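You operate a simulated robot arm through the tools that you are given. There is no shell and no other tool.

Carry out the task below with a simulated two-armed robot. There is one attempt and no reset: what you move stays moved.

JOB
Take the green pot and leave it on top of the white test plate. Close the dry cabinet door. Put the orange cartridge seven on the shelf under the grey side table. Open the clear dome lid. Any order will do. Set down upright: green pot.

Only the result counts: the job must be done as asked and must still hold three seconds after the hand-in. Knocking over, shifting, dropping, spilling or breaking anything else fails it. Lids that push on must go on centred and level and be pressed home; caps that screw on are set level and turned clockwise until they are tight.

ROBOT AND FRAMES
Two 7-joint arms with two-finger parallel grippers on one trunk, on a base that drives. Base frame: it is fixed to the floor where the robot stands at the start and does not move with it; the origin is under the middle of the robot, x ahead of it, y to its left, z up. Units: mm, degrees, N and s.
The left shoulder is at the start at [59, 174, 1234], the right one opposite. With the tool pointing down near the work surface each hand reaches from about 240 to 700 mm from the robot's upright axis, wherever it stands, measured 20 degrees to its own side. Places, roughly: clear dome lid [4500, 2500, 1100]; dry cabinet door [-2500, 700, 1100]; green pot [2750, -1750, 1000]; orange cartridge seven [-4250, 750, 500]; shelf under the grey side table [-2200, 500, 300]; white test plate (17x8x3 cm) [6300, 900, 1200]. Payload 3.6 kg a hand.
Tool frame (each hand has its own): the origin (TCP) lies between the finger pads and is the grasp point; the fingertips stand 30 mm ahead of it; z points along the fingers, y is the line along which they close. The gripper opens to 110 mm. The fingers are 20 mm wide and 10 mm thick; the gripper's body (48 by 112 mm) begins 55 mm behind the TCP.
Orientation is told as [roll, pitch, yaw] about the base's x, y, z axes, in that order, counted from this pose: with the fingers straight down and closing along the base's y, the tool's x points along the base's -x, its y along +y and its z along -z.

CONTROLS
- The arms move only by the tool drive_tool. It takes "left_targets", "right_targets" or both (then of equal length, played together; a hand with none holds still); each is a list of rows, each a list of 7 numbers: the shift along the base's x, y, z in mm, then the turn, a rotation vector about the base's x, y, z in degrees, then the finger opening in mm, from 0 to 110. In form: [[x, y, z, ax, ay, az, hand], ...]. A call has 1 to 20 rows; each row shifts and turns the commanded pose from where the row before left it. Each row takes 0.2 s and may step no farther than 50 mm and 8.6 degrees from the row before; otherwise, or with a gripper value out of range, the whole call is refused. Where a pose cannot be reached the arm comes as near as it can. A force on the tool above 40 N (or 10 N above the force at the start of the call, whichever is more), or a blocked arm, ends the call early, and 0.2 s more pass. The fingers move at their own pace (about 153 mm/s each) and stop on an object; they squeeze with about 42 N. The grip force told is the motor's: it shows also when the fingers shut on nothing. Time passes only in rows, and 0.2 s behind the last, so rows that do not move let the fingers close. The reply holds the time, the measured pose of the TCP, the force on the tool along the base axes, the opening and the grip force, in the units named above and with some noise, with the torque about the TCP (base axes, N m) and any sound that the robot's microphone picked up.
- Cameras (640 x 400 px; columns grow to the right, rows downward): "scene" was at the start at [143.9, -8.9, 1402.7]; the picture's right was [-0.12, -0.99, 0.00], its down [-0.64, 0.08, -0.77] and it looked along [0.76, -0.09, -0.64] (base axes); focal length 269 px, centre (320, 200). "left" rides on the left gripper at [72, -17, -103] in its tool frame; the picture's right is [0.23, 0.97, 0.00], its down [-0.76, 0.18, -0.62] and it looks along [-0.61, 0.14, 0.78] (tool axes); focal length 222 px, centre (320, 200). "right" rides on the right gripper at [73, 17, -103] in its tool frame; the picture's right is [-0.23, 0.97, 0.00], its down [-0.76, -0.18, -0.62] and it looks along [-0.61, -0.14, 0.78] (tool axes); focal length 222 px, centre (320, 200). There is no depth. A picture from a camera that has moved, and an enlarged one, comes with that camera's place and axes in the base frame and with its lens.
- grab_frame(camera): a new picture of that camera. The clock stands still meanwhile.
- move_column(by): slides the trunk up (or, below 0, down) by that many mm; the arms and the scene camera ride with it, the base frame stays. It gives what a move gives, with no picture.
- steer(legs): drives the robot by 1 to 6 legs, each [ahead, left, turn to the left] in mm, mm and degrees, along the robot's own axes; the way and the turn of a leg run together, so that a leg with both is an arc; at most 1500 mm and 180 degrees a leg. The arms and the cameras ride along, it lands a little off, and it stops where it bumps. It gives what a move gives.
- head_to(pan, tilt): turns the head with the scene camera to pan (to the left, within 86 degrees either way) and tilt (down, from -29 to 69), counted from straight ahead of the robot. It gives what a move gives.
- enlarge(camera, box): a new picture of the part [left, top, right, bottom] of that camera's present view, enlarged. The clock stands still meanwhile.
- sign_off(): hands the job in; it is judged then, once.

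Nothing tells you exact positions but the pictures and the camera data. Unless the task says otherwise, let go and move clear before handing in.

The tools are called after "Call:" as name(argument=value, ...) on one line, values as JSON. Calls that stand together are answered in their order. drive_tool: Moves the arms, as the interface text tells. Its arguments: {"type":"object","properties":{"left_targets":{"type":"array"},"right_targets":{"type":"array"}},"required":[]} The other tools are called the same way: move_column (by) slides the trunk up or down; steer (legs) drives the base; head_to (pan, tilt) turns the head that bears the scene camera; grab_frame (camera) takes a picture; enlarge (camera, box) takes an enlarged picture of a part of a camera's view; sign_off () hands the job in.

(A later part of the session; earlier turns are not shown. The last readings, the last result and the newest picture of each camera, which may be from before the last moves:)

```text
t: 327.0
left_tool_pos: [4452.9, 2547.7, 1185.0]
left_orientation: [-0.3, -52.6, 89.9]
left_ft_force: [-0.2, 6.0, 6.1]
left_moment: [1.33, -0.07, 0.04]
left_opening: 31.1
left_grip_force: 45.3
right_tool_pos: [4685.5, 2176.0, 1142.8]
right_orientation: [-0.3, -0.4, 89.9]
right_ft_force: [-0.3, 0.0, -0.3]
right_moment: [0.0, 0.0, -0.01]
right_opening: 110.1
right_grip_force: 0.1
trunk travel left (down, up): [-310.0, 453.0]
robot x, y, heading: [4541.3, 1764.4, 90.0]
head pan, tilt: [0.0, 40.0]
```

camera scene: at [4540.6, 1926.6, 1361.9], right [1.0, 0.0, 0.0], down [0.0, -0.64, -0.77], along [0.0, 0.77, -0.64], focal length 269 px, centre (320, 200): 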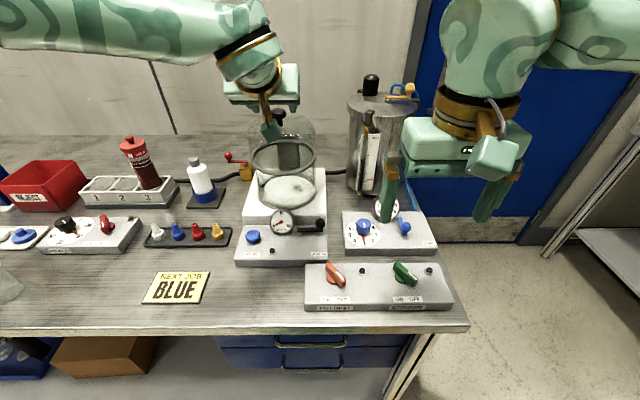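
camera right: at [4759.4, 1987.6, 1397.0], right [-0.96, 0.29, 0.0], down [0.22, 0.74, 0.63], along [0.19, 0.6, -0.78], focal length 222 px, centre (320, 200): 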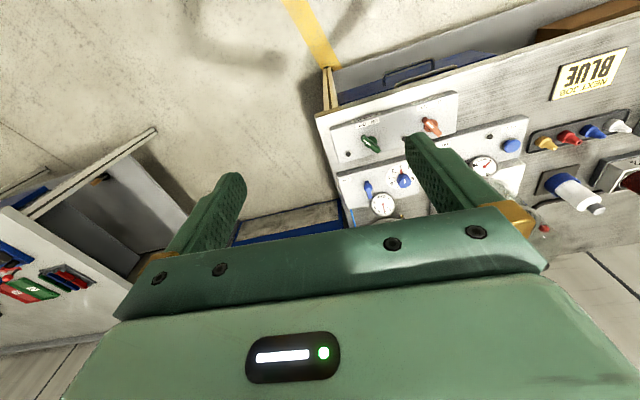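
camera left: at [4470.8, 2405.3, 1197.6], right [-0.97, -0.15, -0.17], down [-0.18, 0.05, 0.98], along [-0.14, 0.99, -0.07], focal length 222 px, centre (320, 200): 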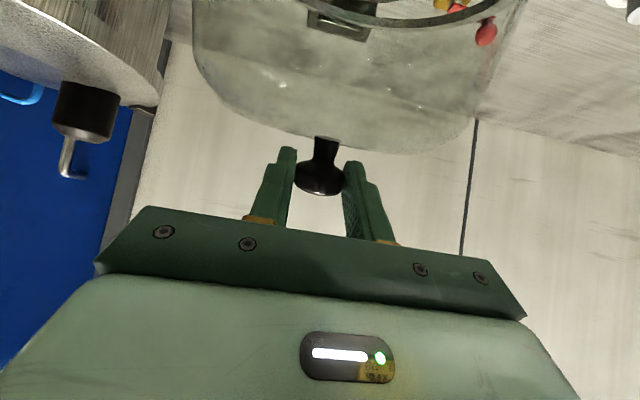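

Reversing the motion brings the hinge torque to about zero, so hinge friction roughly balances gravity already; a bit further it will stay by itself. I'll continue opening with the arm.

Call:
drive_tool(left_targets=[[0, 5, 0.8, 0.8, 0, 0, 15], [0, 5, 0.8, 0.8, 0, 0, 15], [0, 5, 0.6, 0.8, 0, 0, 15], [0, 5, 0.5, 0.8, 0, 0, 15]])

Call:
enlarge(camera="scene", box=[220, 90, 360, 230])

Call:
grab_frame(camera="left")

```text
t: 328.0
left_tool_pos: [4453.5, 2565.5, 1187.1]
left_orientation: [-0.3, -55.7, 90.1]
left_ft_force: [-4.8, -9.1, 1.0]
left_moment: [-1.27, 0.04, 0.31]
left_opening: 31.4
left_grip_force: 44.9
right_tool_pos: [4685.7, 2176.3, 1144.1]
right_orientation: [-0.4, -0.5, 89.9]
right_ft_force: [0.3, 0.5, 0.7]
right_moment: [0.01, 0.01, 0.01]
right_opening: 110.0
right_grip_force: 0.1
trunk travel left (down, up): [-310.0, 453.0]
robot x, y, heading: [4540.7, 1764.6, 90.2]
head pan, tilt: [0.0, 40.0]
```

```text
2.86 times, centred on (290, 160) of scene
camera zoom: at [4540.0, 1925.0, 1362.1], right [1.0, 0.0, 0.0], down [0.0, -0.64, -0.77], along [0.0, 0.77, -0.64], focal length 770 px, centre (406, 314)
```

zoom: 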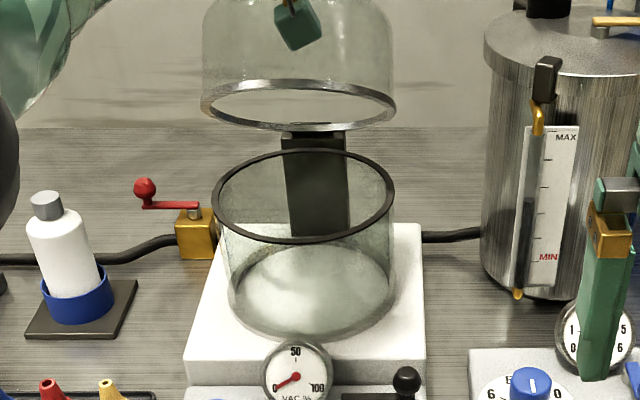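

```text
taken
camera left: at [4470.8, 2438.3, 1185.7], right [-0.97, -0.13, -0.19], down [-0.18, -0.09, 0.98], along [-0.14, 0.99, 0.06], focal length 222 px, centre (320, 200)
```

left: 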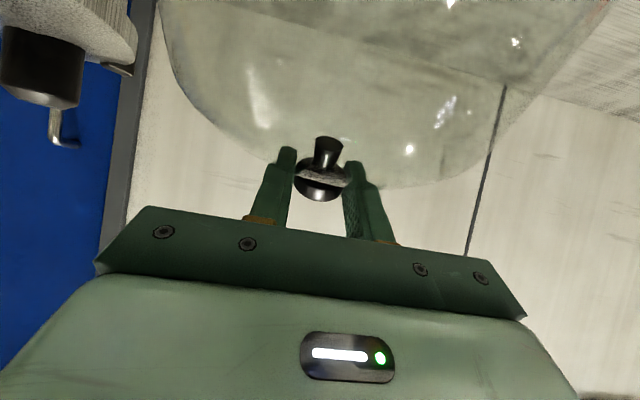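

The lid is ≈40° open. My elbow appears near the bench items on the left; I'll check the full view.

Call:
head_to(pan=15, tilt=40)

Call:
grab_frame(camera="scene")

```text
t: 328.8
left_tool_pos: [4454.3, 2565.7, 1188.7]
left_orientation: [-0.3, -55.9, 89.8]
left_ft_force: [-6.1, -6.5, -0.5]
left_moment: [-0.95, 0.0, 0.05]
left_opening: 31.2
left_grip_force: 44.5
right_tool_pos: [4685.1, 2174.9, 1144.6]
right_orientation: [-0.3, -0.5, 89.9]
right_ft_force: [-0.5, -0.5, 0.1]
right_moment: [0.03, 0.01, -0.01]
right_opening: 110.0
right_grip_force: 0.0
trunk travel left (down, up): [-310.0, 453.0]
robot x, y, heading: [4542.3, 1762.7, 89.9]
head pan, tilt: [15.0, 40.0]
```

```text
taken
camera scene: at [4517.7, 1922.4, 1362.0], right [0.97, 0.26, 0.0], down [0.17, -0.62, -0.77], along [-0.2, 0.74, -0.64], focal length 269 px, centre (320, 200)
```

scene: 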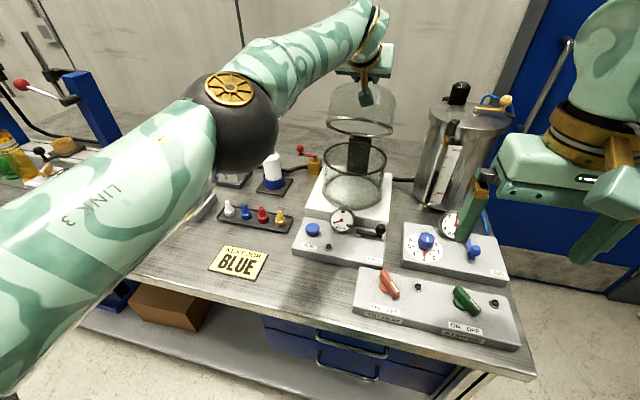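

The elbow is clear above the bench. I'll nudge the base forward 25 mm, which swings the lid a bit further.

Call:
steer(legs=[[20, 0, 0]])

Call:
grab_frame(camera="scene")

```text
t: 329.5
left_tool_pos: [4452.8, 2586.0, 1189.0]
left_orientation: [0.0, -55.9, 89.8]
left_ft_force: [-6.2, 2.6, 7.4]
left_moment: [0.56, 0.38, -0.14]
left_opening: 31.1
left_grip_force: 45.3
right_tool_pos: [4685.2, 2195.9, 1144.0]
right_orientation: [-0.5, -0.5, 89.8]
right_ft_force: [-0.1, -0.3, -0.7]
right_moment: [0.0, -0.03, 0.03]
right_opening: 110.2
right_grip_force: 0.0
trunk travel left (down, up): [-310.0, 453.0]
robot x, y, heading: [4541.9, 1784.3, 89.8]
head pan, tilt: [15.0, 40.0]
```

```text
taken
camera scene: at [4517.9, 1943.0, 1362.1], right [0.97, 0.26, 0.0], down [0.17, -0.62, -0.77], along [-0.2, 0.74, -0.64], focal length 269 px, centre (320, 200)
```

scene: 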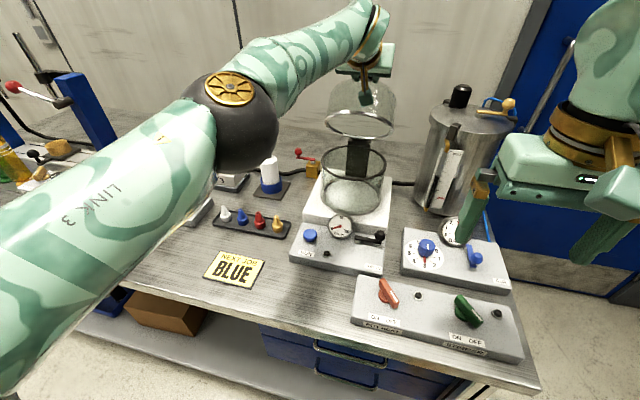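

About 46° now. A little more with the arm.

Call:
drive_tool(left_targets=[[0, 5, 0, 0.8, 0, 0, 15], [0, 5, 0, 0.8, 0, 0, 15], [0, 5, -0.3, 0.8, 0, 0, 15], [0, 5, -0.3, 0.8, 0, 0, 15]])

Call:
grab_frame(camera="scene")

Call:
grab_frame(camera="left")

```text
t: 330.5
left_tool_pos: [4452.0, 2590.9, 1185.6]
left_orientation: [0.2, -59.8, 89.4]
left_ft_force: [1.8, -3.9, 32.4]
left_moment: [-0.31, 0.0, 0.2]
left_opening: 31.6
left_grip_force: 44.8
left hand out of reach, approached as far as the arm can: row 1, 3
right_tool_pos: [4688.2, 2192.8, 1145.6]
right_orientation: [-0.3, -0.7, 89.8]
right_ft_force: [-0.2, -0.6, 0.0]
right_moment: [0.0, 0.0, 0.0]
right_opening: 109.7
right_grip_force: 0.0
trunk travel left (down, up): [-310.0, 453.0]
robot x, y, heading: [4541.5, 1786.5, 89.8]
head pan, tilt: [15.0, 40.0]
```

```text
taken
camera scene: at [4519.9, 1938.3, 1363.0], right [0.97, 0.26, 0.0], down [0.16, -0.62, -0.77], along [-0.2, 0.74, -0.64], focal length 269 px, centre (320, 200)
```

scene: 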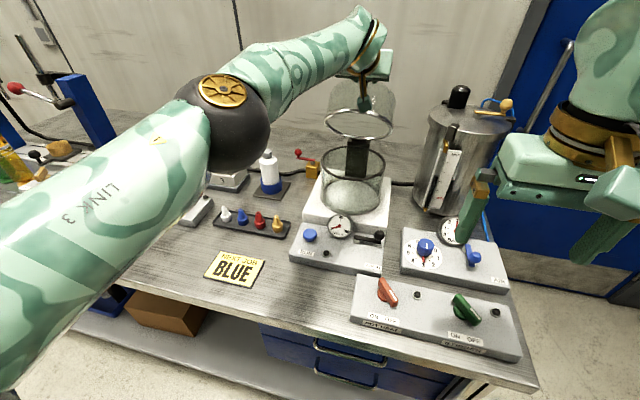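

```text
taken
camera left: at [4470.3, 2464.6, 1175.4], right [-0.97, -0.11, -0.19], down [-0.18, -0.16, 0.97], along [-0.14, 0.98, 0.13], focal length 222 px, centre (320, 200)
```

left: 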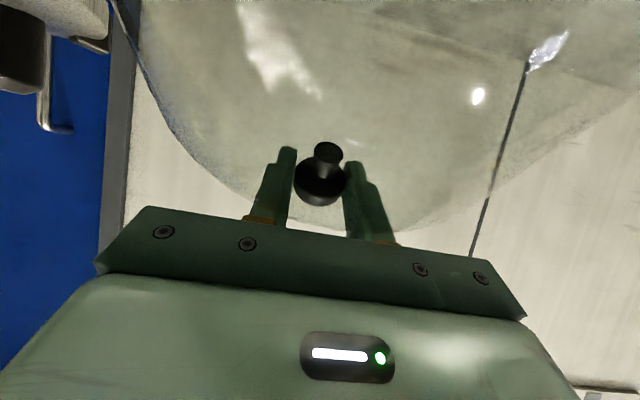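

That's the reach limit (vertical force rising). I'll back off a few millimetres to relax, then loosen the grip carefully and watch whether the lid holds.

Call:
drive_tool(left_targets=[[0, -4, 1, -1.5, 0, 0, 15], [0, -3, 1, -1, 0, 0, 15]])

Call:
drive_tool(left_targets=[[0, 0, 0, 0, 0, 0, 15]])

Call:
grab_frame(camera="left")

```text
t: 331.1
left_tool_pos: [4452.6, 2587.8, 1185.2]
left_orientation: [0.2, -56.9, 89.7]
left_ft_force: [-1.9, 5.5, 22.6]
left_moment: [1.09, -0.05, -0.28]
left_opening: 31.3
left_grip_force: 44.9
right_tool_pos: [4686.1, 2195.5, 1144.1]
right_orientation: [-0.4, -0.5, 89.8]
right_ft_force: [-0.3, -0.8, -0.3]
right_moment: [-0.02, -0.03, -0.02]
right_opening: 110.2
right_grip_force: 0.0
trunk travel left (down, up): [-310.0, 453.0]
robot x, y, heading: [4539.7, 1783.7, 90.3]
head pan, tilt: [15.0, 40.0]
```

```text
t: 331.5
left_tool_pos: [4452.7, 2588.5, 1184.7]
left_orientation: [0.2, -56.9, 89.6]
left_ft_force: [-2.0, 5.5, 22.7]
left_moment: [1.16, 0.11, 0.03]
left_opening: 31.3
left_grip_force: 45.1
right_tool_pos: [4686.2, 2193.8, 1146.0]
right_orientation: [-0.5, -0.5, 90.0]
right_ft_force: [-0.6, 0.1, 0.1]
right_moment: [0.01, 0.0, 0.01]
right_opening: 110.1
right_grip_force: 0.1
trunk travel left (down, up): [-310.0, 453.0]
robot x, y, heading: [4540.2, 1780.2, 89.8]
head pan, tilt: [15.0, 40.0]
```

```text
taken
camera left: at [4470.5, 2461.2, 1180.2], right [-0.97, -0.12, -0.19], down [-0.18, -0.11, 0.98], along [-0.14, 0.99, 0.08], focal length 222 px, centre (320, 200)
```

left: 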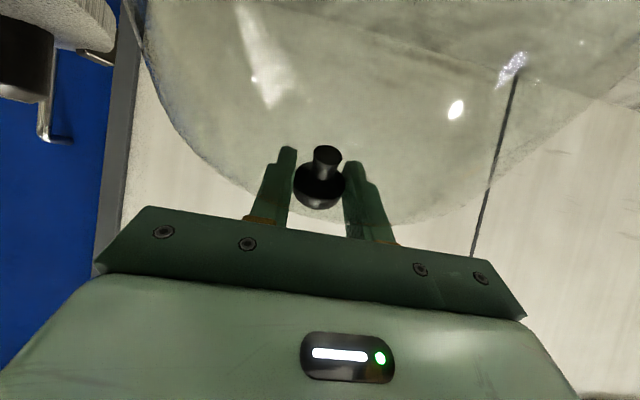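

There's still a 22 N vertical preload; I'll raise the hand a few millimetres to relax it.

Call:
drive_tool(left_targets=[[0, 0, 2.5, 0, 0, 0, 15], [0, 0, 0, 0, 0, 0, 15]])

Call:
drive_tool(left_targets=[[0, -1, 2.0, 0, 0, 0, 15], [0, 0, 0, 0, 0, 0, 15]])

```text
t: 332.1
left_tool_pos: [4452.2, 2588.4, 1185.2]
left_orientation: [0.1, -56.5, 89.8]
left_ft_force: [-2.5, 6.5, 16.7]
left_moment: [1.24, 0.1, 0.02]
left_opening: 31.2
left_grip_force: 45.3
right_tool_pos: [4685.8, 2195.3, 1145.1]
right_orientation: [-0.3, -0.5, 89.9]
right_ft_force: [-0.5, 0.3, -0.7]
right_moment: [-0.03, 0.0, -0.03]
right_opening: 110.0
right_grip_force: 0.1
trunk travel left (down, up): [-310.0, 453.0]
robot x, y, heading: [4545.6, 1785.9, 90.0]
head pan, tilt: [15.0, 40.0]
```

```text
t: 332.7
left_tool_pos: [4452.9, 2588.9, 1184.5]
left_orientation: [0.0, -56.4, 90.0]
left_ft_force: [-4.8, 2.6, 7.0]
left_moment: [0.69, 0.15, 0.03]
left_opening: 31.7
left_grip_force: 44.9
right_tool_pos: [4685.1, 2196.6, 1145.0]
right_orientation: [-0.4, -0.6, 89.9]
right_ft_force: [-0.2, 0.4, -0.1]
right_moment: [0.02, -0.02, 0.01]
right_opening: 110.2
right_grip_force: 0.1
trunk travel left (down, up): [-310.0, 453.0]
robot x, y, heading: [4541.1, 1784.5, 90.3]
head pan, tilt: [15.0, 40.0]
```

Forces are small now. Before letting go I'll measure the hinge torque while easing back slightly, to be sure friction alone holds the lid.

Call:
drive_tool(left_targets=[[0, -2.5, 0, 0, 0, 0, 15], [0, -2.5, 0, 0, 0, 0, 15], [0, 0, 0, 0, 0, 0, 15]])

Call:
drive_tool(left_targets=[[0, -2.5, 0, 0, 0, 0, 15], [0, 0, 0, 0, 0, 0, 15], [0, 0, 0, 0, 0, 0, 15]])

Call:
drive_tool(left_targets=[[0, -2, 0, 0, 0, 0, 15], [0, 0, 0, 0, 0, 0, 15], [0, 0, 0, 0, 0, 0, 15]])

```text
t: 333.5
left_tool_pos: [4454.2, 2587.8, 1184.8]
left_orientation: [0.1, -56.4, 89.9]
left_ft_force: [-7.3, 2.5, -7.1]
left_moment: [0.32, 0.1, 0.07]
left_opening: 31.4
left_grip_force: 45.4
right_tool_pos: [4684.6, 2196.7, 1144.0]
right_orientation: [-0.4, -0.5, 89.9]
right_ft_force: [-0.2, 0.4, 0.1]
right_moment: [-0.02, -0.01, 0.01]
right_opening: 110.0
right_grip_force: 0.1
trunk travel left (down, up): [-310.0, 453.0]
robot x, y, heading: [4539.0, 1786.2, 89.6]
head pan, tilt: [15.0, 40.0]
```

```text
t: 334.3
left_tool_pos: [4453.1, 2588.9, 1184.3]
left_orientation: [-0.1, -56.5, 89.9]
left_ft_force: [-7.7, -1.2, -12.3]
left_moment: [-0.32, 0.15, 0.03]
left_opening: 31.5
left_grip_force: 45.3
left hand out of reach, approached as far as the arm can: row 1
right_tool_pos: [4684.8, 2196.9, 1143.8]
right_orientation: [-0.4, -0.3, 89.9]
right_ft_force: [-0.5, -0.2, 0.0]
right_moment: [0.0, -0.02, 0.01]
right_opening: 110.0
right_grip_force: 0.1
trunk travel left (down, up): [-310.0, 453.0]
robot x, y, heading: [4539.1, 1784.4, 89.8]
head pan, tilt: [15.0, 40.0]
```

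```text
t: 335.1
left_tool_pos: [4453.3, 2588.3, 1185.1]
left_orientation: [-0.2, -56.5, 89.8]
left_ft_force: [-7.7, -5.0, -15.9]
left_moment: [-0.84, -0.04, 0.05]
left_opening: 31.4
left_grip_force: 44.4
right_tool_pos: [4685.9, 2197.1, 1143.1]
right_orientation: [-0.4, -0.4, 89.9]
right_ft_force: [0.1, -0.1, 0.7]
right_moment: [-0.06, 0.02, 0.02]
right_opening: 109.9
right_grip_force: 0.0
trunk travel left (down, up): [-310.0, 453.0]
robot x, y, heading: [4539.7, 1787.2, 89.7]
head pan, tilt: [15.0, 40.0]
```

The readings show I'm now pulling up against the hinge (hand commanded ~10 mm too high). I'll lower the command to relax it.

Call:
drive_tool(left_targets=[[0, 0, -4, 0, 0, 0, 15], [0, 0, -4, 0, 0, 0, 15], [0, 0, 0, 0, 0, 0, 15]])

Call:
drive_tool(left_targets=[[0, -3, 0, 0, 0, 0, 15], [0, 0, 0, 0, 0, 0, 15], [0, 0, 0, 0, 0, 0, 15]])

Call:
drive_tool(left_targets=[[0, -3, 0, 0, 0, 0, 15], [0, 0, 0, 0, 0, 0, 15], [0, 0, 0, 0, 0, 0, 15]])

```text
t: 335.9
left_tool_pos: [4452.7, 2587.5, 1184.6]
left_orientation: [0.0, -56.8, 89.7]
left_ft_force: [-6.7, -3.3, -1.8]
left_moment: [-0.63, -0.3, 0.02]
left_opening: 31.4
left_grip_force: 45.2
left hand out of reach, approached as far as the arm can: row 1
right_tool_pos: [4685.0, 2196.1, 1144.8]
right_orientation: [-0.4, -0.5, 89.9]
right_ft_force: [0.9, 0.1, -0.2]
right_moment: [-0.04, 0.01, -0.01]
right_opening: 109.9
right_grip_force: 0.2
trunk travel left (down, up): [-310.0, 453.0]
robot x, y, heading: [4541.0, 1785.1, 89.6]
head pan, tilt: [15.0, 40.0]
```

```text
t: 336.7
left_tool_pos: [4452.4, 2587.9, 1185.2]
left_orientation: [0.3, -56.8, 89.6]
left_ft_force: [-4.9, 3.3, 8.8]
left_moment: [0.6, 0.0, -0.03]
left_opening: 31.5
left_grip_force: 45.0
left hand out of reach, approached as far as the arm can: row 1
right_tool_pos: [4684.3, 2196.1, 1145.1]
right_orientation: [-0.5, -0.5, 89.8]
right_ft_force: [-0.4, -0.3, -0.1]
right_moment: [0.03, -0.04, -0.01]
right_opening: 109.9
right_grip_force: 0.1
trunk travel left (down, up): [-310.0, 453.0]
robot x, y, heading: [4543.6, 1784.7, 90.0]
head pan, tilt: [15.0, 40.0]
```

```text
t: 337.5
left_tool_pos: [4452.8, 2586.3, 1184.5]
left_orientation: [0.0, -56.7, 89.8]
left_ft_force: [-6.9, 6.9, 11.8]
left_moment: [1.36, 0.17, 0.05]
left_opening: 31.4
left_grip_force: 45.3
right_tool_pos: [4685.6, 2196.0, 1144.6]
right_orientation: [-0.4, -0.5, 89.9]
right_ft_force: [-1.9, -0.7, -0.1]
right_moment: [-0.02, 0.0, -0.03]
right_opening: 109.9
right_grip_force: 0.1
trunk travel left (down, up): [-310.0, 453.0]
robot x, y, heading: [4543.6, 1786.8, 89.9]
head pan, tilt: [15.0, 40.0]
```

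I'll continue easing back a few millimetres to read the true closing-side torque.

Call:
drive_tool(left_targets=[[0, -3, 0, 0, 0, 0, 15], [0, 0, 0, 0, 0, 0, 15]])

Call:
drive_tool(left_targets=[[0, -3, 0, 0, 0, 0, 15], [0, 0, 0, 0, 0, 0, 15], [0, 0, 0, 0, 0, 0, 15]])

Call:
drive_tool(left_targets=[[0, 0, 0, 0, 0, 0, 15], [0, 0, 0, 0, 0, 0, 15]])

```text
t: 338.1
left_tool_pos: [4453.3, 2587.3, 1185.7]
left_orientation: [0.1, -56.7, 89.8]
left_ft_force: [-8.9, 7.4, 14.0]
left_moment: [1.36, 0.04, 0.05]
left_opening: 31.3
left_grip_force: 45.1
left hand out of reach, approached as far as the arm can: row 1
right_tool_pos: [4684.7, 2197.1, 1144.6]
right_orientation: [-0.4, -0.5, 89.9]
right_ft_force: [0.0, -0.1, 1.2]
right_moment: [-0.01, 0.0, -0.01]
right_opening: 110.0
right_grip_force: 0.0
trunk travel left (down, up): [-310.0, 453.0]
robot x, y, heading: [4539.2, 1782.6, 89.6]
head pan, tilt: [15.0, 40.0]
```

```text
t: 338.9
left_tool_pos: [4452.0, 2586.5, 1185.0]
left_orientation: [0.0, -56.6, 89.8]
left_ft_force: [-8.2, 6.2, 14.4]
left_moment: [1.24, 0.06, 0.06]
left_opening: 31.2
left_grip_force: 45.2
left hand out of reach, approached as far as the arm can: row 1
right_tool_pos: [4685.7, 2195.9, 1144.3]
right_orientation: [-0.4, -0.5, 89.9]
right_ft_force: [-0.7, 1.0, -0.3]
right_moment: [0.0, 0.01, 0.01]
right_opening: 110.2
right_grip_force: 0.0
trunk travel left (down, up): [-310.0, 453.0]
robot x, y, heading: [4543.5, 1784.6, 89.8]
head pan, tilt: [15.0, 40.0]
```

```text
t: 339.5
left_tool_pos: [4452.7, 2586.7, 1183.9]
left_orientation: [-0.1, -56.5, 89.8]
left_ft_force: [-9.0, 4.3, 14.8]
left_moment: [1.0, 0.05, 0.04]
left_opening: 31.1
left_grip_force: 45.6
right_tool_pos: [4684.7, 2195.3, 1144.5]
right_orientation: [-0.4, -0.5, 89.9]
right_ft_force: [0.0, -0.9, -0.2]
right_moment: [0.03, 0.03, 0.02]
right_opening: 110.0
right_grip_force: 0.2
trunk travel left (down, up): [-310.0, 453.0]
robot x, y, heading: [4538.0, 1781.0, 89.8]
head pan, tilt: [15.0, 40.0]
```

The arm isn't following; I'll look at what is happening before doing anything else.

Call:
grab_frame(camera="scene")

Call:
grab_frame(camera="left")

Call:
enlarge(camera="scene", box=[280, 20, 440, 200])

```text
taken
camera scene: at [4517.3, 1942.3, 1362.1], right [0.97, 0.26, 0.0], down [0.17, -0.62, -0.77], along [-0.2, 0.74, -0.64], focal length 269 px, centre (320, 200)
```

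scene: 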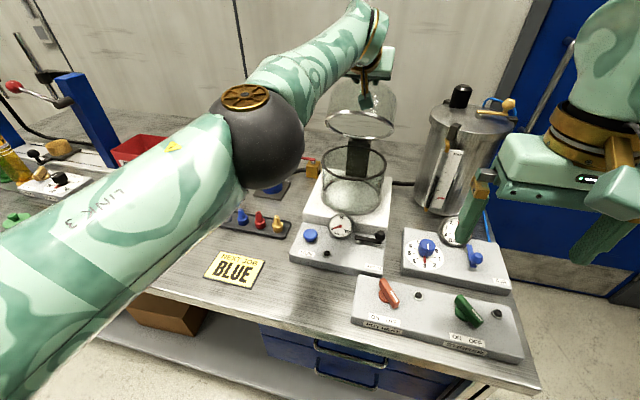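

```text
taken
camera left: at [4470.6, 2459.3, 1180.4], right [-0.97, -0.12, -0.19], down [-0.18, -0.1, 0.98], along [-0.14, 0.99, 0.08], focal length 222 px, centre (320, 200)
```

left: 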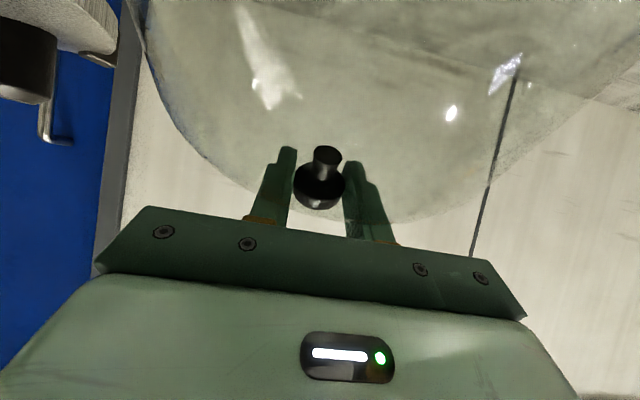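

```text
2.22 times, centred on (360, 110) of scene
camera zoom: at [4517.3, 1942.3, 1362.1], right [0.97, 0.26, 0.0], down [0.17, -0.62, -0.77], along [-0.2, 0.74, -0.64], focal length 599 px, centre (231, 400)
```

zoom: 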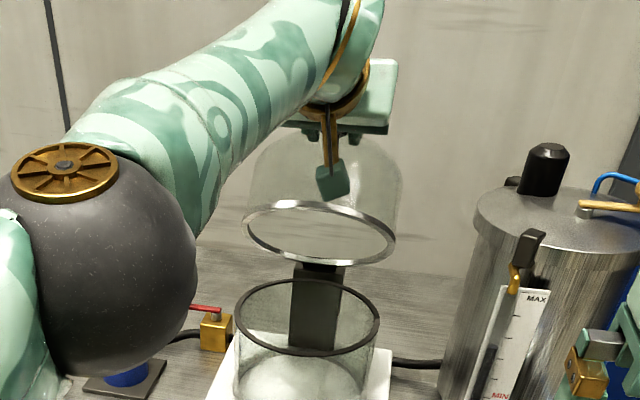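

The lid is ≈48° open; its centre of mass is nearly over the hinge, so gravity's closing torque is below the friction I measured. I'll relax the vertical preload and open the fingers slowly.

Call:
drive_tool(left_targets=[[0, 0, 4, 0, 0, 0, 20], [0, 0, 0, 0, 0, 0, 28], [0, 0, 0, 0, 0, 0, 32], [0, 0, 0, 0, 0, 0, 34]])

Call:
grab_frame(camera="left")

Call:
enlarge(camera="scene", box=[280, 20, 440, 200])

```text
t: 340.5
left_tool_pos: [4455.0, 2586.6, 1186.8]
left_orientation: [-0.1, -56.4, 89.8]
left_ft_force: [-2.3, 0.3, -1.3]
left_moment: [0.07, -0.11, -0.12]
left_opening: 36.3
left_grip_force: 2.6
right_tool_pos: [4686.2, 2196.1, 1142.8]
right_orientation: [-0.4, -0.3, 89.8]
right_ft_force: [-0.9, 0.6, 0.4]
right_moment: [0.01, -0.04, 0.01]
right_opening: 109.9
right_grip_force: 0.0
trunk travel left (down, up): [-310.0, 453.0]
robot x, y, heading: [4541.4, 1786.4, 89.9]
head pan, tilt: [15.0, 40.0]
```

```text
taken
camera left: at [4472.5, 2460.3, 1182.9], right [-0.97, -0.12, -0.19], down [-0.18, -0.1, 0.98], along [-0.14, 0.99, 0.07], focal length 222 px, centre (320, 200)
```

left: 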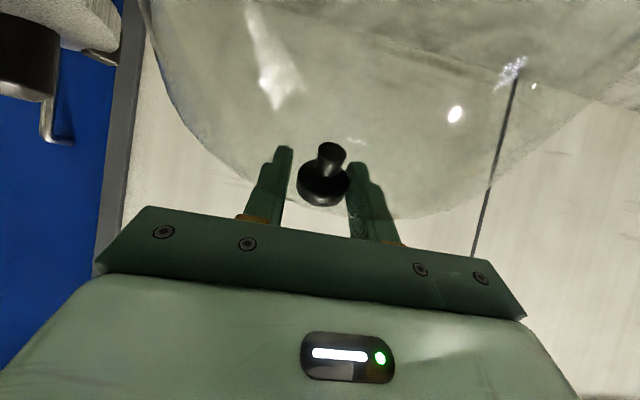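

```text
2.22 times, centred on (360, 110) of scene
camera zoom: at [4518.1, 1943.9, 1361.8], right [0.97, 0.26, 0.0], down [0.17, -0.62, -0.77], along [-0.2, 0.74, -0.64], focal length 599 px, centre (231, 400)
```

zoom: 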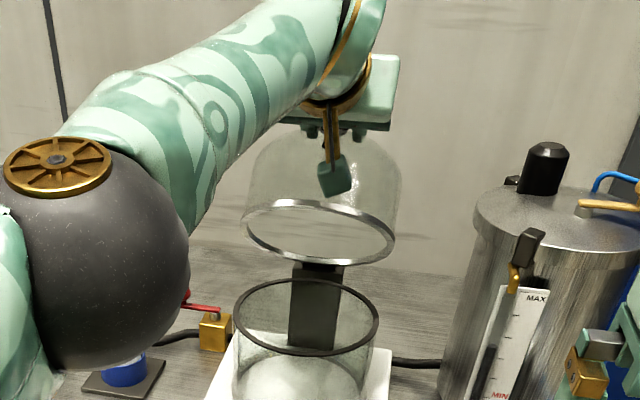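

The lid stays put with the fingers open. I'll open wider and withdraw back along the tool axis.

Call:
drive_tool(left_targets=[[0, 0, 0, 0, 0, 0, 50], [0, 0, 0, 0, 0, 0, 60], [0, -10, 6.5, 0, 0, 0, 60], [0, -16, 10.5, 0, 0, 0, 60], [0, -20, 13, 0, 0, 0, 60], [0, -25, 15, 0, 0, 0, 60]])

Call:
grab_frame(camera="left")

Call:
grab_frame(camera="scene")

```text
t: 341.9
left_tool_pos: [4463.1, 2579.6, 1217.0]
left_orientation: [0.1, -56.5, 89.7]
left_ft_force: [-0.4, 0.2, 0.5]
left_moment: [0.01, 0.0, 0.05]
left_opening: 59.9
left_grip_force: 0.0
left hand out of reach, approached as far as the arm can: row 3, 4, 5, 6
right_tool_pos: [4686.4, 2196.7, 1143.8]
right_orientation: [-0.4, -0.5, 89.9]
right_ft_force: [0.0, -0.5, 0.2]
right_moment: [-0.01, 0.02, -0.01]
right_opening: 110.0
right_grip_force: 0.0
trunk travel left (down, up): [-310.0, 453.0]
robot x, y, heading: [4540.2, 1784.4, 90.0]
head pan, tilt: [15.0, 40.0]
```

```text
taken
camera left: at [4481.2, 2451.0, 1213.2], right [-0.97, -0.12, -0.19], down [-0.18, -0.1, 0.98], along [-0.14, 0.99, 0.07], focal length 222 px, centre (320, 200)
```

left: 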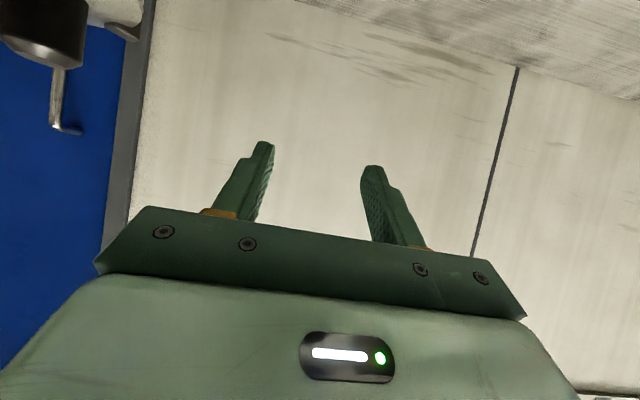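

```text
taken
camera scene: at [4518.8, 1943.6, 1361.9], right [0.97, 0.26, 0.0], down [0.17, -0.62, -0.77], along [-0.2, 0.74, -0.64], focal length 269 px, centre (320, 200)
```

scene: 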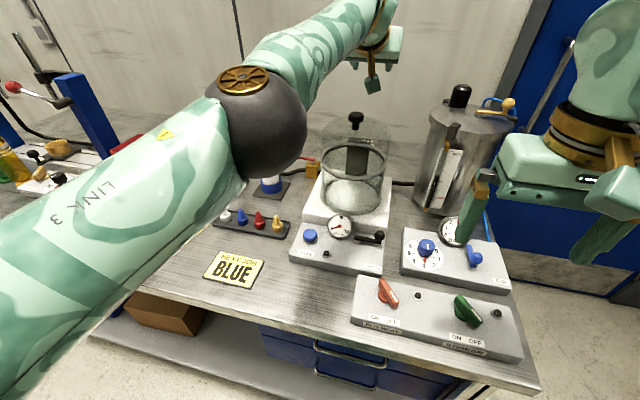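

The lid dropped shut once fully released, so hinge friction isn't enough: it must go past its balance point (~60°). The chamber looks unharmed. I'll back away first to free the arm, then use both hands: left lifts by the knob, right slips closed fingers under the rim and pushes it over.

Call:
steer(legs=[[-190, 0, 0]])

Call:
drive_tool(left_targets=[[0, -5, 10, 0, 0, 0, 60], [0, 0, 0, 0, 0, 0, 60]])

Call:
head_to(pan=5, tilt=35)

Call:
grab_frame(camera="scene")

Call:
enlarge(camera="scene", box=[200, 130, 360, 290])

```text
t: 343.5
left_tool_pos: [4464.7, 2388.1, 1216.8]
left_orientation: [0.1, -56.6, 89.6]
left_ft_force: [-0.1, -0.5, 0.1]
left_moment: [0.0, 0.02, 0.03]
left_opening: 59.9
left_grip_force: 0.0
right_tool_pos: [4686.5, 2004.7, 1143.7]
right_orientation: [-0.4, -0.5, 89.6]
right_ft_force: [0.5, 0.3, 0.8]
right_moment: [-0.01, -0.04, 0.0]
right_opening: 109.9
right_grip_force: 0.2
trunk travel left (down, up): [-310.0, 453.0]
robot x, y, heading: [4542.1, 1595.1, 89.8]
head pan, tilt: [15.0, 40.0]
```

```text
t: 344.1
left_tool_pos: [4465.6, 2386.6, 1221.6]
left_orientation: [0.3, -56.5, 89.6]
left_ft_force: [0.3, 0.0, 0.7]
left_moment: [-0.01, -0.02, 0.06]
left_opening: 60.1
left_grip_force: 0.1
left hand out of reach, approached as far as the arm can: row 1
right_tool_pos: [4687.1, 2006.8, 1145.0]
right_orientation: [-0.4, -0.4, 89.8]
right_ft_force: [-0.7, -0.3, -0.1]
right_moment: [-0.01, -0.02, -0.01]
right_opening: 110.1
right_grip_force: 0.0
trunk travel left (down, up): [-310.0, 453.0]
robot x, y, heading: [4538.0, 1596.9, 89.8]
head pan, tilt: [15.0, 40.0]
```

```text
t: 344.8
left_tool_pos: [4466.7, 2386.9, 1222.5]
left_orientation: [0.1, -56.5, 89.7]
left_ft_force: [0.0, -0.5, 0.4]
left_moment: [0.02, 0.0, -0.02]
left_opening: 60.2
left_grip_force: 0.0
right_tool_pos: [4686.2, 2007.0, 1144.1]
right_orientation: [-0.4, -0.4, 89.7]
right_ft_force: [0.0, 0.4, 0.1]
right_moment: [-0.01, -0.02, 0.02]
right_opening: 110.0
right_grip_force: 0.0
trunk travel left (down, up): [-310.0, 453.0]
robot x, y, heading: [4540.2, 1598.0, 89.8]
head pan, tilt: [5.0, 35.0]
```

```text
taken
camera scene: at [4533.0, 1759.5, 1369.5], right [1.0, 0.08, 0.0], down [0.05, -0.57, -0.82], along [-0.07, 0.82, -0.57], focal length 269 px, centre (320, 200)
```

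scene: 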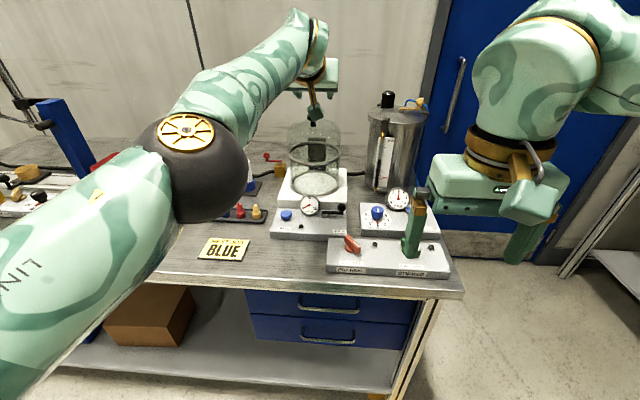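

```text
2.50 times, centred on (280, 210) of scene
camera zoom: at [4533.0, 1759.5, 1369.5], right [1.0, 0.08, 0.0], down [0.05, -0.57, -0.82], along [-0.07, 0.82, -0.57], focal length 674 px, centre (420, 175)
```

zoom: 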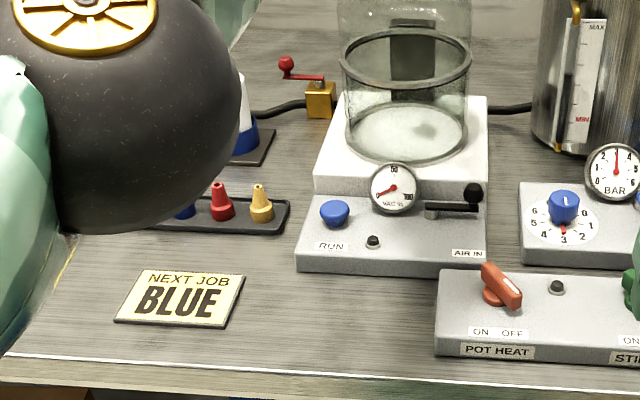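

The left arm is still near full stretch. I'll command it to retract and see whether it frees up.

Call:
drive_tool(left_targets=[[0, -30, 10, 0, 0, 0, 60], [0, -30, 10, 0, 0, 0, 60], [0, -30, 10, 0, 0, 0, 60]])

Call:
grab_frame(camera="scene")

```text
t: 345.6
left_tool_pos: [4466.5, 2387.2, 1222.2]
left_orientation: [0.0, -56.5, 89.6]
left_ft_force: [-0.3, 0.8, -1.1]
left_moment: [0.01, -0.02, 0.0]
left_opening: 60.2
left_grip_force: 0.1
left hand out of reach, approached as far as the arm can: row 1, 2, 3
right_tool_pos: [4687.5, 2006.9, 1143.9]
right_orientation: [-0.4, -0.4, 89.7]
right_ft_force: [-0.8, -0.2, 0.5]
right_moment: [0.0, 0.0, -0.02]
right_opening: 110.2
right_grip_force: 0.0
trunk travel left (down, up): [-310.0, 453.0]
robot x, y, heading: [4540.7, 1591.8, 89.8]
head pan, tilt: [5.0, 35.0]
```

```text
taken
camera scene: at [4533.1, 1759.6, 1369.5], right [1.0, 0.08, 0.0], down [0.05, -0.57, -0.82], along [-0.07, 0.82, -0.57], focal length 269 px, centre (320, 200)
```

scene: 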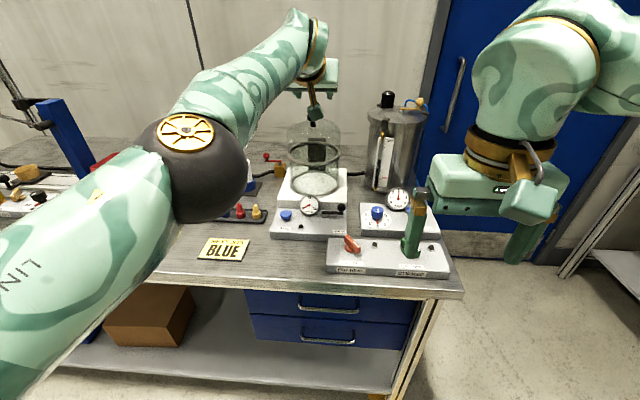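

It's stuck at a joint limit. I'll try small outward and upward moves with less pitch to free it.

Call:
drive_tool(left_targets=[[-20, 0, 15, -4, 0, 0, 60], [-20, 0, 15, -4, 0, 0, 60], [-20, 0, 15, -4, 0, 0, 60]])

Call:
grab_frame(camera="scene")

```text
t: 346.4
left_tool_pos: [4466.0, 2354.9, 1241.4]
left_orientation: [-0.1, -46.5, 89.6]
left_ft_force: [0.0, 0.6, -0.2]
left_moment: [0.0, -0.03, -0.01]
left_opening: 60.0
left_grip_force: 0.1
left hand out of reach, approached as far as the arm can: row 1, 2, 3
right_tool_pos: [4685.7, 2006.4, 1143.9]
right_orientation: [-0.5, -0.5, 89.6]
right_ft_force: [-0.2, 0.8, 0.1]
right_moment: [0.03, -0.04, 0.0]
right_opening: 109.9
right_grip_force: 0.1
trunk travel left (down, up): [-310.0, 453.0]
robot x, y, heading: [4538.8, 1595.8, 89.9]
head pan, tilt: [5.0, 35.0]
```

```text
taken
camera scene: at [4532.3, 1759.6, 1369.5], right [1.0, 0.08, 0.0], down [0.05, -0.57, -0.82], along [-0.07, 0.82, -0.57], focal length 269 px, centre (320, 200)
```

scene: 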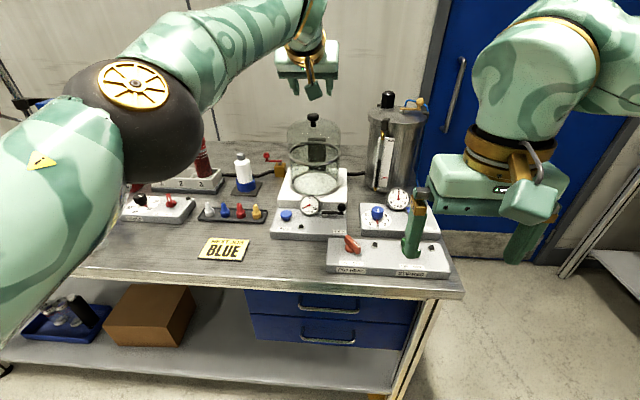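

It's freeing up. I'll give it time to reach the commanded, retracted pose.

Call:
drive_tool(left_targets=[[0, 0, 0, -2, 0, 0, 60], [0, 0, 0, -2, 0, 0, 60], [0, 0, 0, -2, 0, 0, 60], [0, 0, 0, -2, 0, 0, 60]])

Call:
grab_frame(camera="scene")

```text
t: 347.4
left_tool_pos: [4468.2, 2332.7, 1242.4]
left_orientation: [-0.1, -40.7, 89.7]
left_ft_force: [0.5, -0.3, 0.1]
left_moment: [0.0, 0.01, -0.04]
left_opening: 60.4
left_grip_force: 0.1
left hand out of reach, approached as far as the arm can: row 1, 2, 4
right_tool_pos: [4686.7, 2005.8, 1143.5]
right_orientation: [-0.3, -0.4, 89.6]
right_ft_force: [0.3, -0.5, -0.1]
right_moment: [0.0, -0.04, -0.01]
right_opening: 109.8
right_grip_force: 0.1
trunk travel left (down, up): [-310.0, 453.0]
robot x, y, heading: [4541.5, 1596.5, 89.8]
head pan, tilt: [5.0, 35.0]
```

```text
taken
camera scene: at [4532.9, 1759.6, 1369.5], right [1.0, 0.08, 0.0], down [0.05, -0.57, -0.82], along [-0.07, 0.82, -0.57], focal length 269 px, centre (320, 200)
```

scene: 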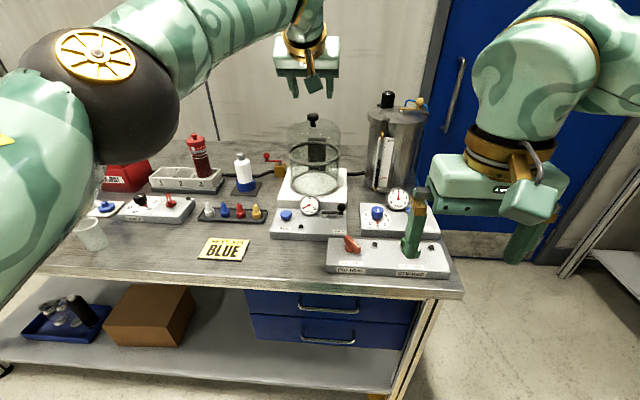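

I'll keep reducing the pitch while retracting, which clearly frees the wrist.

Call:
drive_tool(left_targets=[[0, -10, 0, -5, 0, 0, 60], [0, -10, 0, -5, 0, 0, 60], [0, -10, 0, -5, 0, 0, 60], [0, -10, 0, -5, 0, 0, 60]])

Call:
drive_tool(left_targets=[[0, 0, 0, 0, 0, 0, 60]])

Call:
grab_frame(camera="scene")

```text
t: 348.4
left_tool_pos: [4438.0, 2278.0, 1252.3]
left_orientation: [-0.8, -29.2, 91.3]
left_ft_force: [-0.5, 0.2, 0.3]
left_moment: [0.01, -0.02, -0.01]
left_opening: 60.1
left_grip_force: 0.1
left hand out of reach, approached as far as the arm can: row 1, 2, 3, 4
right_tool_pos: [4686.5, 2005.0, 1145.0]
right_orientation: [-0.5, -0.5, 89.6]
right_ft_force: [0.3, -0.4, 0.6]
right_moment: [0.03, 0.01, 0.01]
right_opening: 110.0
right_grip_force: 0.1
trunk travel left (down, up): [-310.0, 453.0]
robot x, y, heading: [4540.4, 1593.5, 89.7]
head pan, tilt: [5.0, 35.0]
```

```text
t: 348.8
left_tool_pos: [4437.6, 2278.0, 1250.9]
left_orientation: [-0.8, -29.1, 91.4]
left_ft_force: [0.7, -1.0, -1.2]
left_moment: [0.0, 0.01, -0.01]
left_opening: 60.0
left_grip_force: 0.1
right_tool_pos: [4686.1, 2005.9, 1143.6]
right_orientation: [-0.4, -0.4, 89.7]
right_ft_force: [0.6, 0.7, 1.3]
right_moment: [0.04, 0.02, -0.02]
right_opening: 109.8
right_grip_force: 0.1
trunk travel left (down, up): [-310.0, 453.0]
robot x, y, heading: [4541.8, 1595.5, 89.8]
head pan, tilt: [5.0, 35.0]
```

```text
taken
camera scene: at [4533.1, 1759.1, 1369.5], right [1.0, 0.08, 0.0], down [0.05, -0.57, -0.82], along [-0.07, 0.82, -0.57], focal length 269 px, centre (320, 200)
```

scene: 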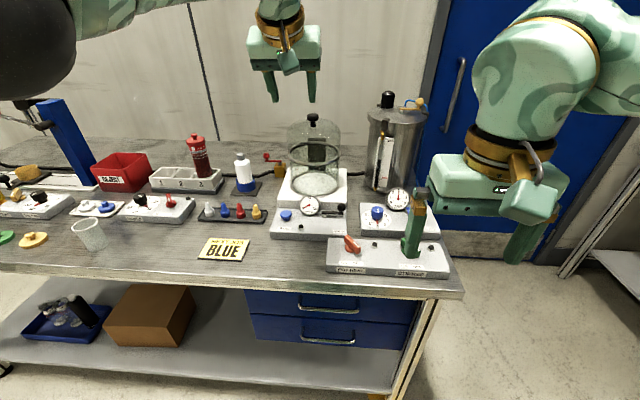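

Nearly back to a normal posture. A few more rows to let it settle.

Call:
drive_tool(left_targets=[[0, -10, 0, -3, 0, 0, 60], [0, -10, 0, -3, 0, 0, 60], [0, -10, 0, -3, 0, 0, 60], [0, -10, 0, -3, 0, 0, 60], [0, 0, 0, 0, 0, 0, 60]])

Call:
drive_tool(left_targets=[[0, 0, 0, 0, 0, 0, 60], [0, 0, 0, 0, 0, 0, 60], [0, 0, 0, 0, 0, 0, 60]])

```text
t: 350.0
left_tool_pos: [4416.0, 2240.2, 1246.9]
left_orientation: [-0.9, -21.1, 92.1]
left_ft_force: [0.6, -0.2, 0.5]
left_moment: [-0.02, 0.01, 0.0]
left_opening: 59.8
left_grip_force: 0.1
left hand out of reach, approached as far as the arm can: row 1, 2, 3, 4
right_tool_pos: [4686.3, 2007.3, 1142.9]
right_orientation: [-0.4, -0.4, 89.7]
right_ft_force: [0.6, 0.1, -0.3]
right_moment: [0.02, -0.01, 0.0]
right_opening: 109.8
right_grip_force: 0.1
trunk travel left (down, up): [-310.0, 453.0]
robot x, y, heading: [4541.0, 1593.4, 89.9]
head pan, tilt: [5.0, 35.0]
```

```text
t: 350.8
left_tool_pos: [4415.6, 2240.7, 1246.9]
left_orientation: [-0.9, -21.1, 92.0]
left_ft_force: [0.5, -0.4, -0.4]
left_moment: [0.05, 0.01, -0.03]
left_opening: 60.1
left_grip_force: 0.0
right_tool_pos: [4686.5, 2006.6, 1144.2]
right_orientation: [-0.4, -0.5, 89.7]
right_ft_force: [-0.3, 0.6, 0.2]
right_moment: [-0.01, 0.04, 0.02]
right_opening: 109.9
right_grip_force: 0.1
trunk travel left (down, up): [-310.0, 453.0]
robot x, y, heading: [4540.7, 1592.7, 89.9]
head pan, tilt: [5.0, 35.0]
```

Now retracting further in y should be within normal reach.

Call:
drive_tool(left_targets=[[0, -25, 0, 0, 0, 0, 60], [0, -25, 0, 0, 0, 0, 60], [0, -25, 0, 0, 0, 0, 60], [0, -25, 0, 0, 0, 0, 60]])

Call:
drive_tool(left_targets=[[0, 0, 0, 5, 0, -1, 60], [0, 0, 0, 5, 0, -1, 60], [0, 0, 0, 5, 0, 0, 60]])

```text
t: 351.8
left_tool_pos: [4415.4, 2137.9, 1249.4]
left_orientation: [-0.9, -21.2, 92.1]
left_ft_force: [0.2, 0.0, -0.5]
left_moment: [0.02, -0.04, 0.0]
left_opening: 60.0
left_grip_force: 0.1
right_tool_pos: [4687.9, 2005.3, 1143.7]
right_orientation: [-0.4, -0.6, 89.7]
right_ft_force: [-0.9, 0.7, 0.1]
right_moment: [0.02, 0.0, 0.06]
right_opening: 110.2
right_grip_force: 0.1
trunk travel left (down, up): [-310.0, 453.0]
robot x, y, heading: [4537.1, 1593.3, 89.9]
head pan, tilt: [5.0, 35.0]
```

```text
t: 352.6
left_tool_pos: [4416.7, 2140.6, 1248.7]
left_orientation: [-1.2, -36.2, 90.2]
left_ft_force: [-0.5, 0.5, 0.5]
left_moment: [0.01, 0.02, 0.05]
left_opening: 59.9
left_grip_force: 0.0
right_tool_pos: [4686.6, 2006.7, 1144.9]
right_orientation: [-0.5, -0.4, 89.6]
right_ft_force: [0.1, 0.6, 0.3]
right_moment: [0.03, 0.0, 0.03]
right_opening: 110.2
right_grip_force: 0.0
trunk travel left (down, up): [-310.0, 453.0]
robot x, y, heading: [4541.3, 1594.7, 89.4]
head pan, tilt: [5.0, 35.0]
```

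Both arms respond normally again. Plan: left lifts the lid by the knob to ~40°, right (fingers closed, nearly horizontal) goes under the rim at the side, takes the load and pushes it past balance. First I prepare the right hand: close fingers and pitch to ~80°.

Call:
drive_tool(right_targets=[[-6, 12, 0, 8, 0, 0, 0], [-6, 12, 0, 8, 0, 0, 0], [-6, 12, 0, 8, 0, 0, 0], [-6, 12, 0, 8, 0, 0, 0], [-6, 12, 0, 8, 0, 0, 0], [-6, 12, 0, 8, 0, 0, 0], [-6, 12, 0, 8, 0, 0, 0], [-6, 12, 0, 8, 0, 0, 0], [-6, 12, 0, 8, 0, 0, 0], [-6, 12, 0, 8, 0, 0, 0]])

Call:
grab_frame(camera="scene")

```text
t: 354.8
left_tool_pos: [4415.0, 2141.3, 1248.4]
left_orientation: [-1.1, -36.1, 90.2]
left_ft_force: [0.4, 0.3, -0.1]
left_moment: [-0.01, 0.01, -0.03]
left_opening: 60.4
left_grip_force: 0.1
right_tool_pos: [4606.6, 2121.2, 1157.2]
right_orientation: [0.9, -80.2, 88.4]
right_ft_force: [0.6, 0.2, 0.6]
right_moment: [-0.02, -0.02, -0.03]
right_opening: 0.0
right_grip_force: 37.8
right hand out of reach, approached as far as the arm can: row 10
trunk travel left (down, up): [-310.0, 453.0]
robot x, y, heading: [4538.0, 1592.5, 89.9]
head pan, tilt: [5.0, 35.0]
```

```text
taken
camera scene: at [4532.8, 1760.1, 1369.3], right [1.0, 0.08, 0.0], down [0.05, -0.57, -0.82], along [-0.07, 0.82, -0.57], focal length 269 px, centre (320, 200)
```

scene: 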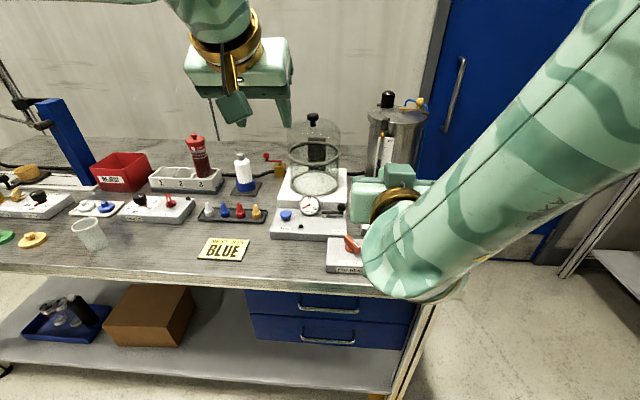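

Right hand is ready. Now I'll drive forward 170 mm to the working position.

Call:
steer(legs=[[170, 0, 0]])

Call:
drive_tool(left_targets=[[8, 5, 0, 4.6, 0, 0, 60], [8, 5, 0, 4.6, 0, 0, 60], [8, 5, 0, 4.6, 0, 0, 60], [8, 5, 0, 0, 0, 0, 60], [8, 5, -10, 0, 0, 0, 60]])

Call:
grab_frame(camera="scene")

Call:
grab_frame(camera="left")

Call:
grab_frame(camera="right")

```text
t: 356.3
left_tool_pos: [4414.8, 2308.5, 1248.4]
left_orientation: [-1.1, -36.1, 90.3]
left_ft_force: [-0.3, -0.5, -0.6]
left_moment: [0.01, -0.02, -0.01]
left_opening: 60.1
left_grip_force: 0.1
right_tool_pos: [4604.7, 2288.5, 1156.0]
right_orientation: [1.0, -80.1, 88.3]
right_ft_force: [0.7, 0.1, -0.3]
right_moment: [0.04, -0.01, 0.02]
right_opening: 0.2
right_grip_force: 38.3
trunk travel left (down, up): [-310.0, 453.0]
robot x, y, heading: [4538.1, 1765.9, 89.7]
head pan, tilt: [5.0, 35.0]
```

```text
t: 357.5
left_tool_pos: [4454.7, 2334.4, 1237.8]
left_orientation: [-1.3, -50.1, 90.5]
left_ft_force: [0.3, 0.2, -0.9]
left_moment: [0.01, 0.02, 0.01]
left_opening: 60.0
left_grip_force: 0.2
right_tool_pos: [4604.9, 2288.0, 1157.2]
right_orientation: [1.1, -80.2, 88.4]
right_ft_force: [0.4, -0.6, -0.6]
right_moment: [-0.02, 0.0, 0.05]
right_opening: 0.0
right_grip_force: 37.5
trunk travel left (down, up): [-310.0, 453.0]
robot x, y, heading: [4540.5, 1760.7, 90.0]
head pan, tilt: [5.0, 35.0]
```

```text
taken
camera scene: at [4533.4, 1927.4, 1369.4], right [1.0, 0.09, 0.0], down [0.05, -0.57, -0.82], along [-0.07, 0.82, -0.57], focal length 269 px, centre (320, 200)
```

scene: 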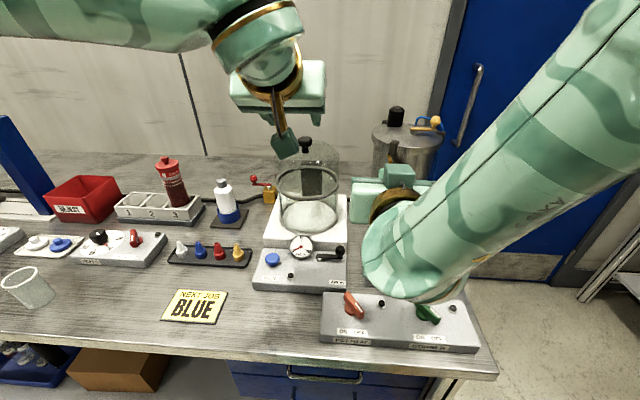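

```text
taken
camera left: at [4472.8, 2206.9, 1249.9], right [-0.97, -0.14, -0.19], down [-0.19, 0.01, 0.98], along [-0.13, 0.99, -0.04], focal length 222 px, centre (320, 200)
```

left: 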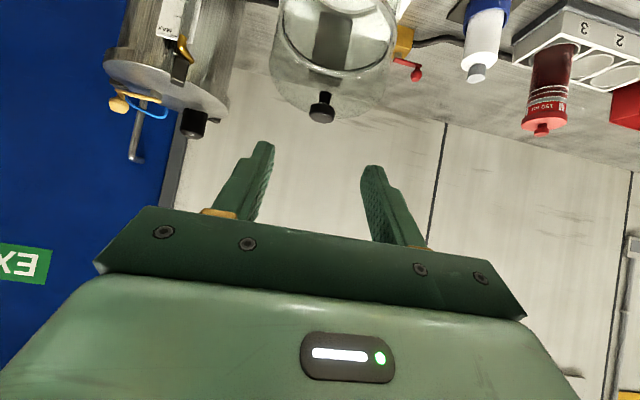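

```text
taken
camera right: at [4586.8, 2173.6, 1103.5], right [-0.97, 0.05, 0.23], down [0.18, -0.49, 0.86], along [0.15, 0.87, 0.46], focal length 222 px, centre (320, 200)
```

right: 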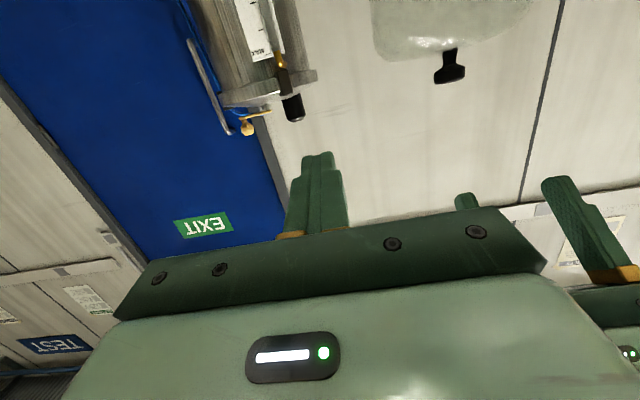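

Now the left hand approaches the knob again along the known line.

Call:
drive_tool(left_targets=[[0, 22, -17, 0, 0, 0, 60], [0, 22, -17, 0, 0, 0, 60], [0, 22, -17, 0, 0, 0, 60], [0, 22, -17, 0, 0, 0, 60]])

Call:
enlarge(camera="left", box=[180, 60, 460, 260])

```text
t: 358.5
left_tool_pos: [4455.3, 2420.7, 1170.7]
left_orientation: [-1.2, -49.9, 90.3]
left_ft_force: [0.2, -0.7, -0.9]
left_moment: [0.0, -0.01, 0.01]
left_opening: 60.0
left_grip_force: 0.0
right_tool_pos: [4604.9, 2288.5, 1157.3]
right_orientation: [1.0, -80.2, 88.4]
right_ft_force: [0.0, 0.0, 0.5]
right_moment: [0.0, 0.01, 0.02]
right_opening: 0.0
right_grip_force: 37.8
trunk travel left (down, up): [-310.0, 453.0]
robot x, y, heading: [4543.7, 1764.7, 89.8]
head pan, tilt: [5.0, 35.0]
```

```text
2.00 times, centred on (320, 160) of left
camera zoom: at [4472.0, 2293.4, 1182.2], right [-0.97, -0.14, -0.19], down [-0.19, 0.02, 0.98], along [-0.13, 0.99, -0.04], focal length 444 px, centre (320, 280)
```

zoom: 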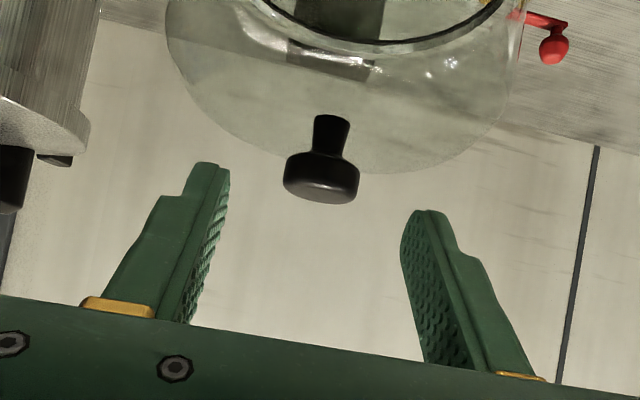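

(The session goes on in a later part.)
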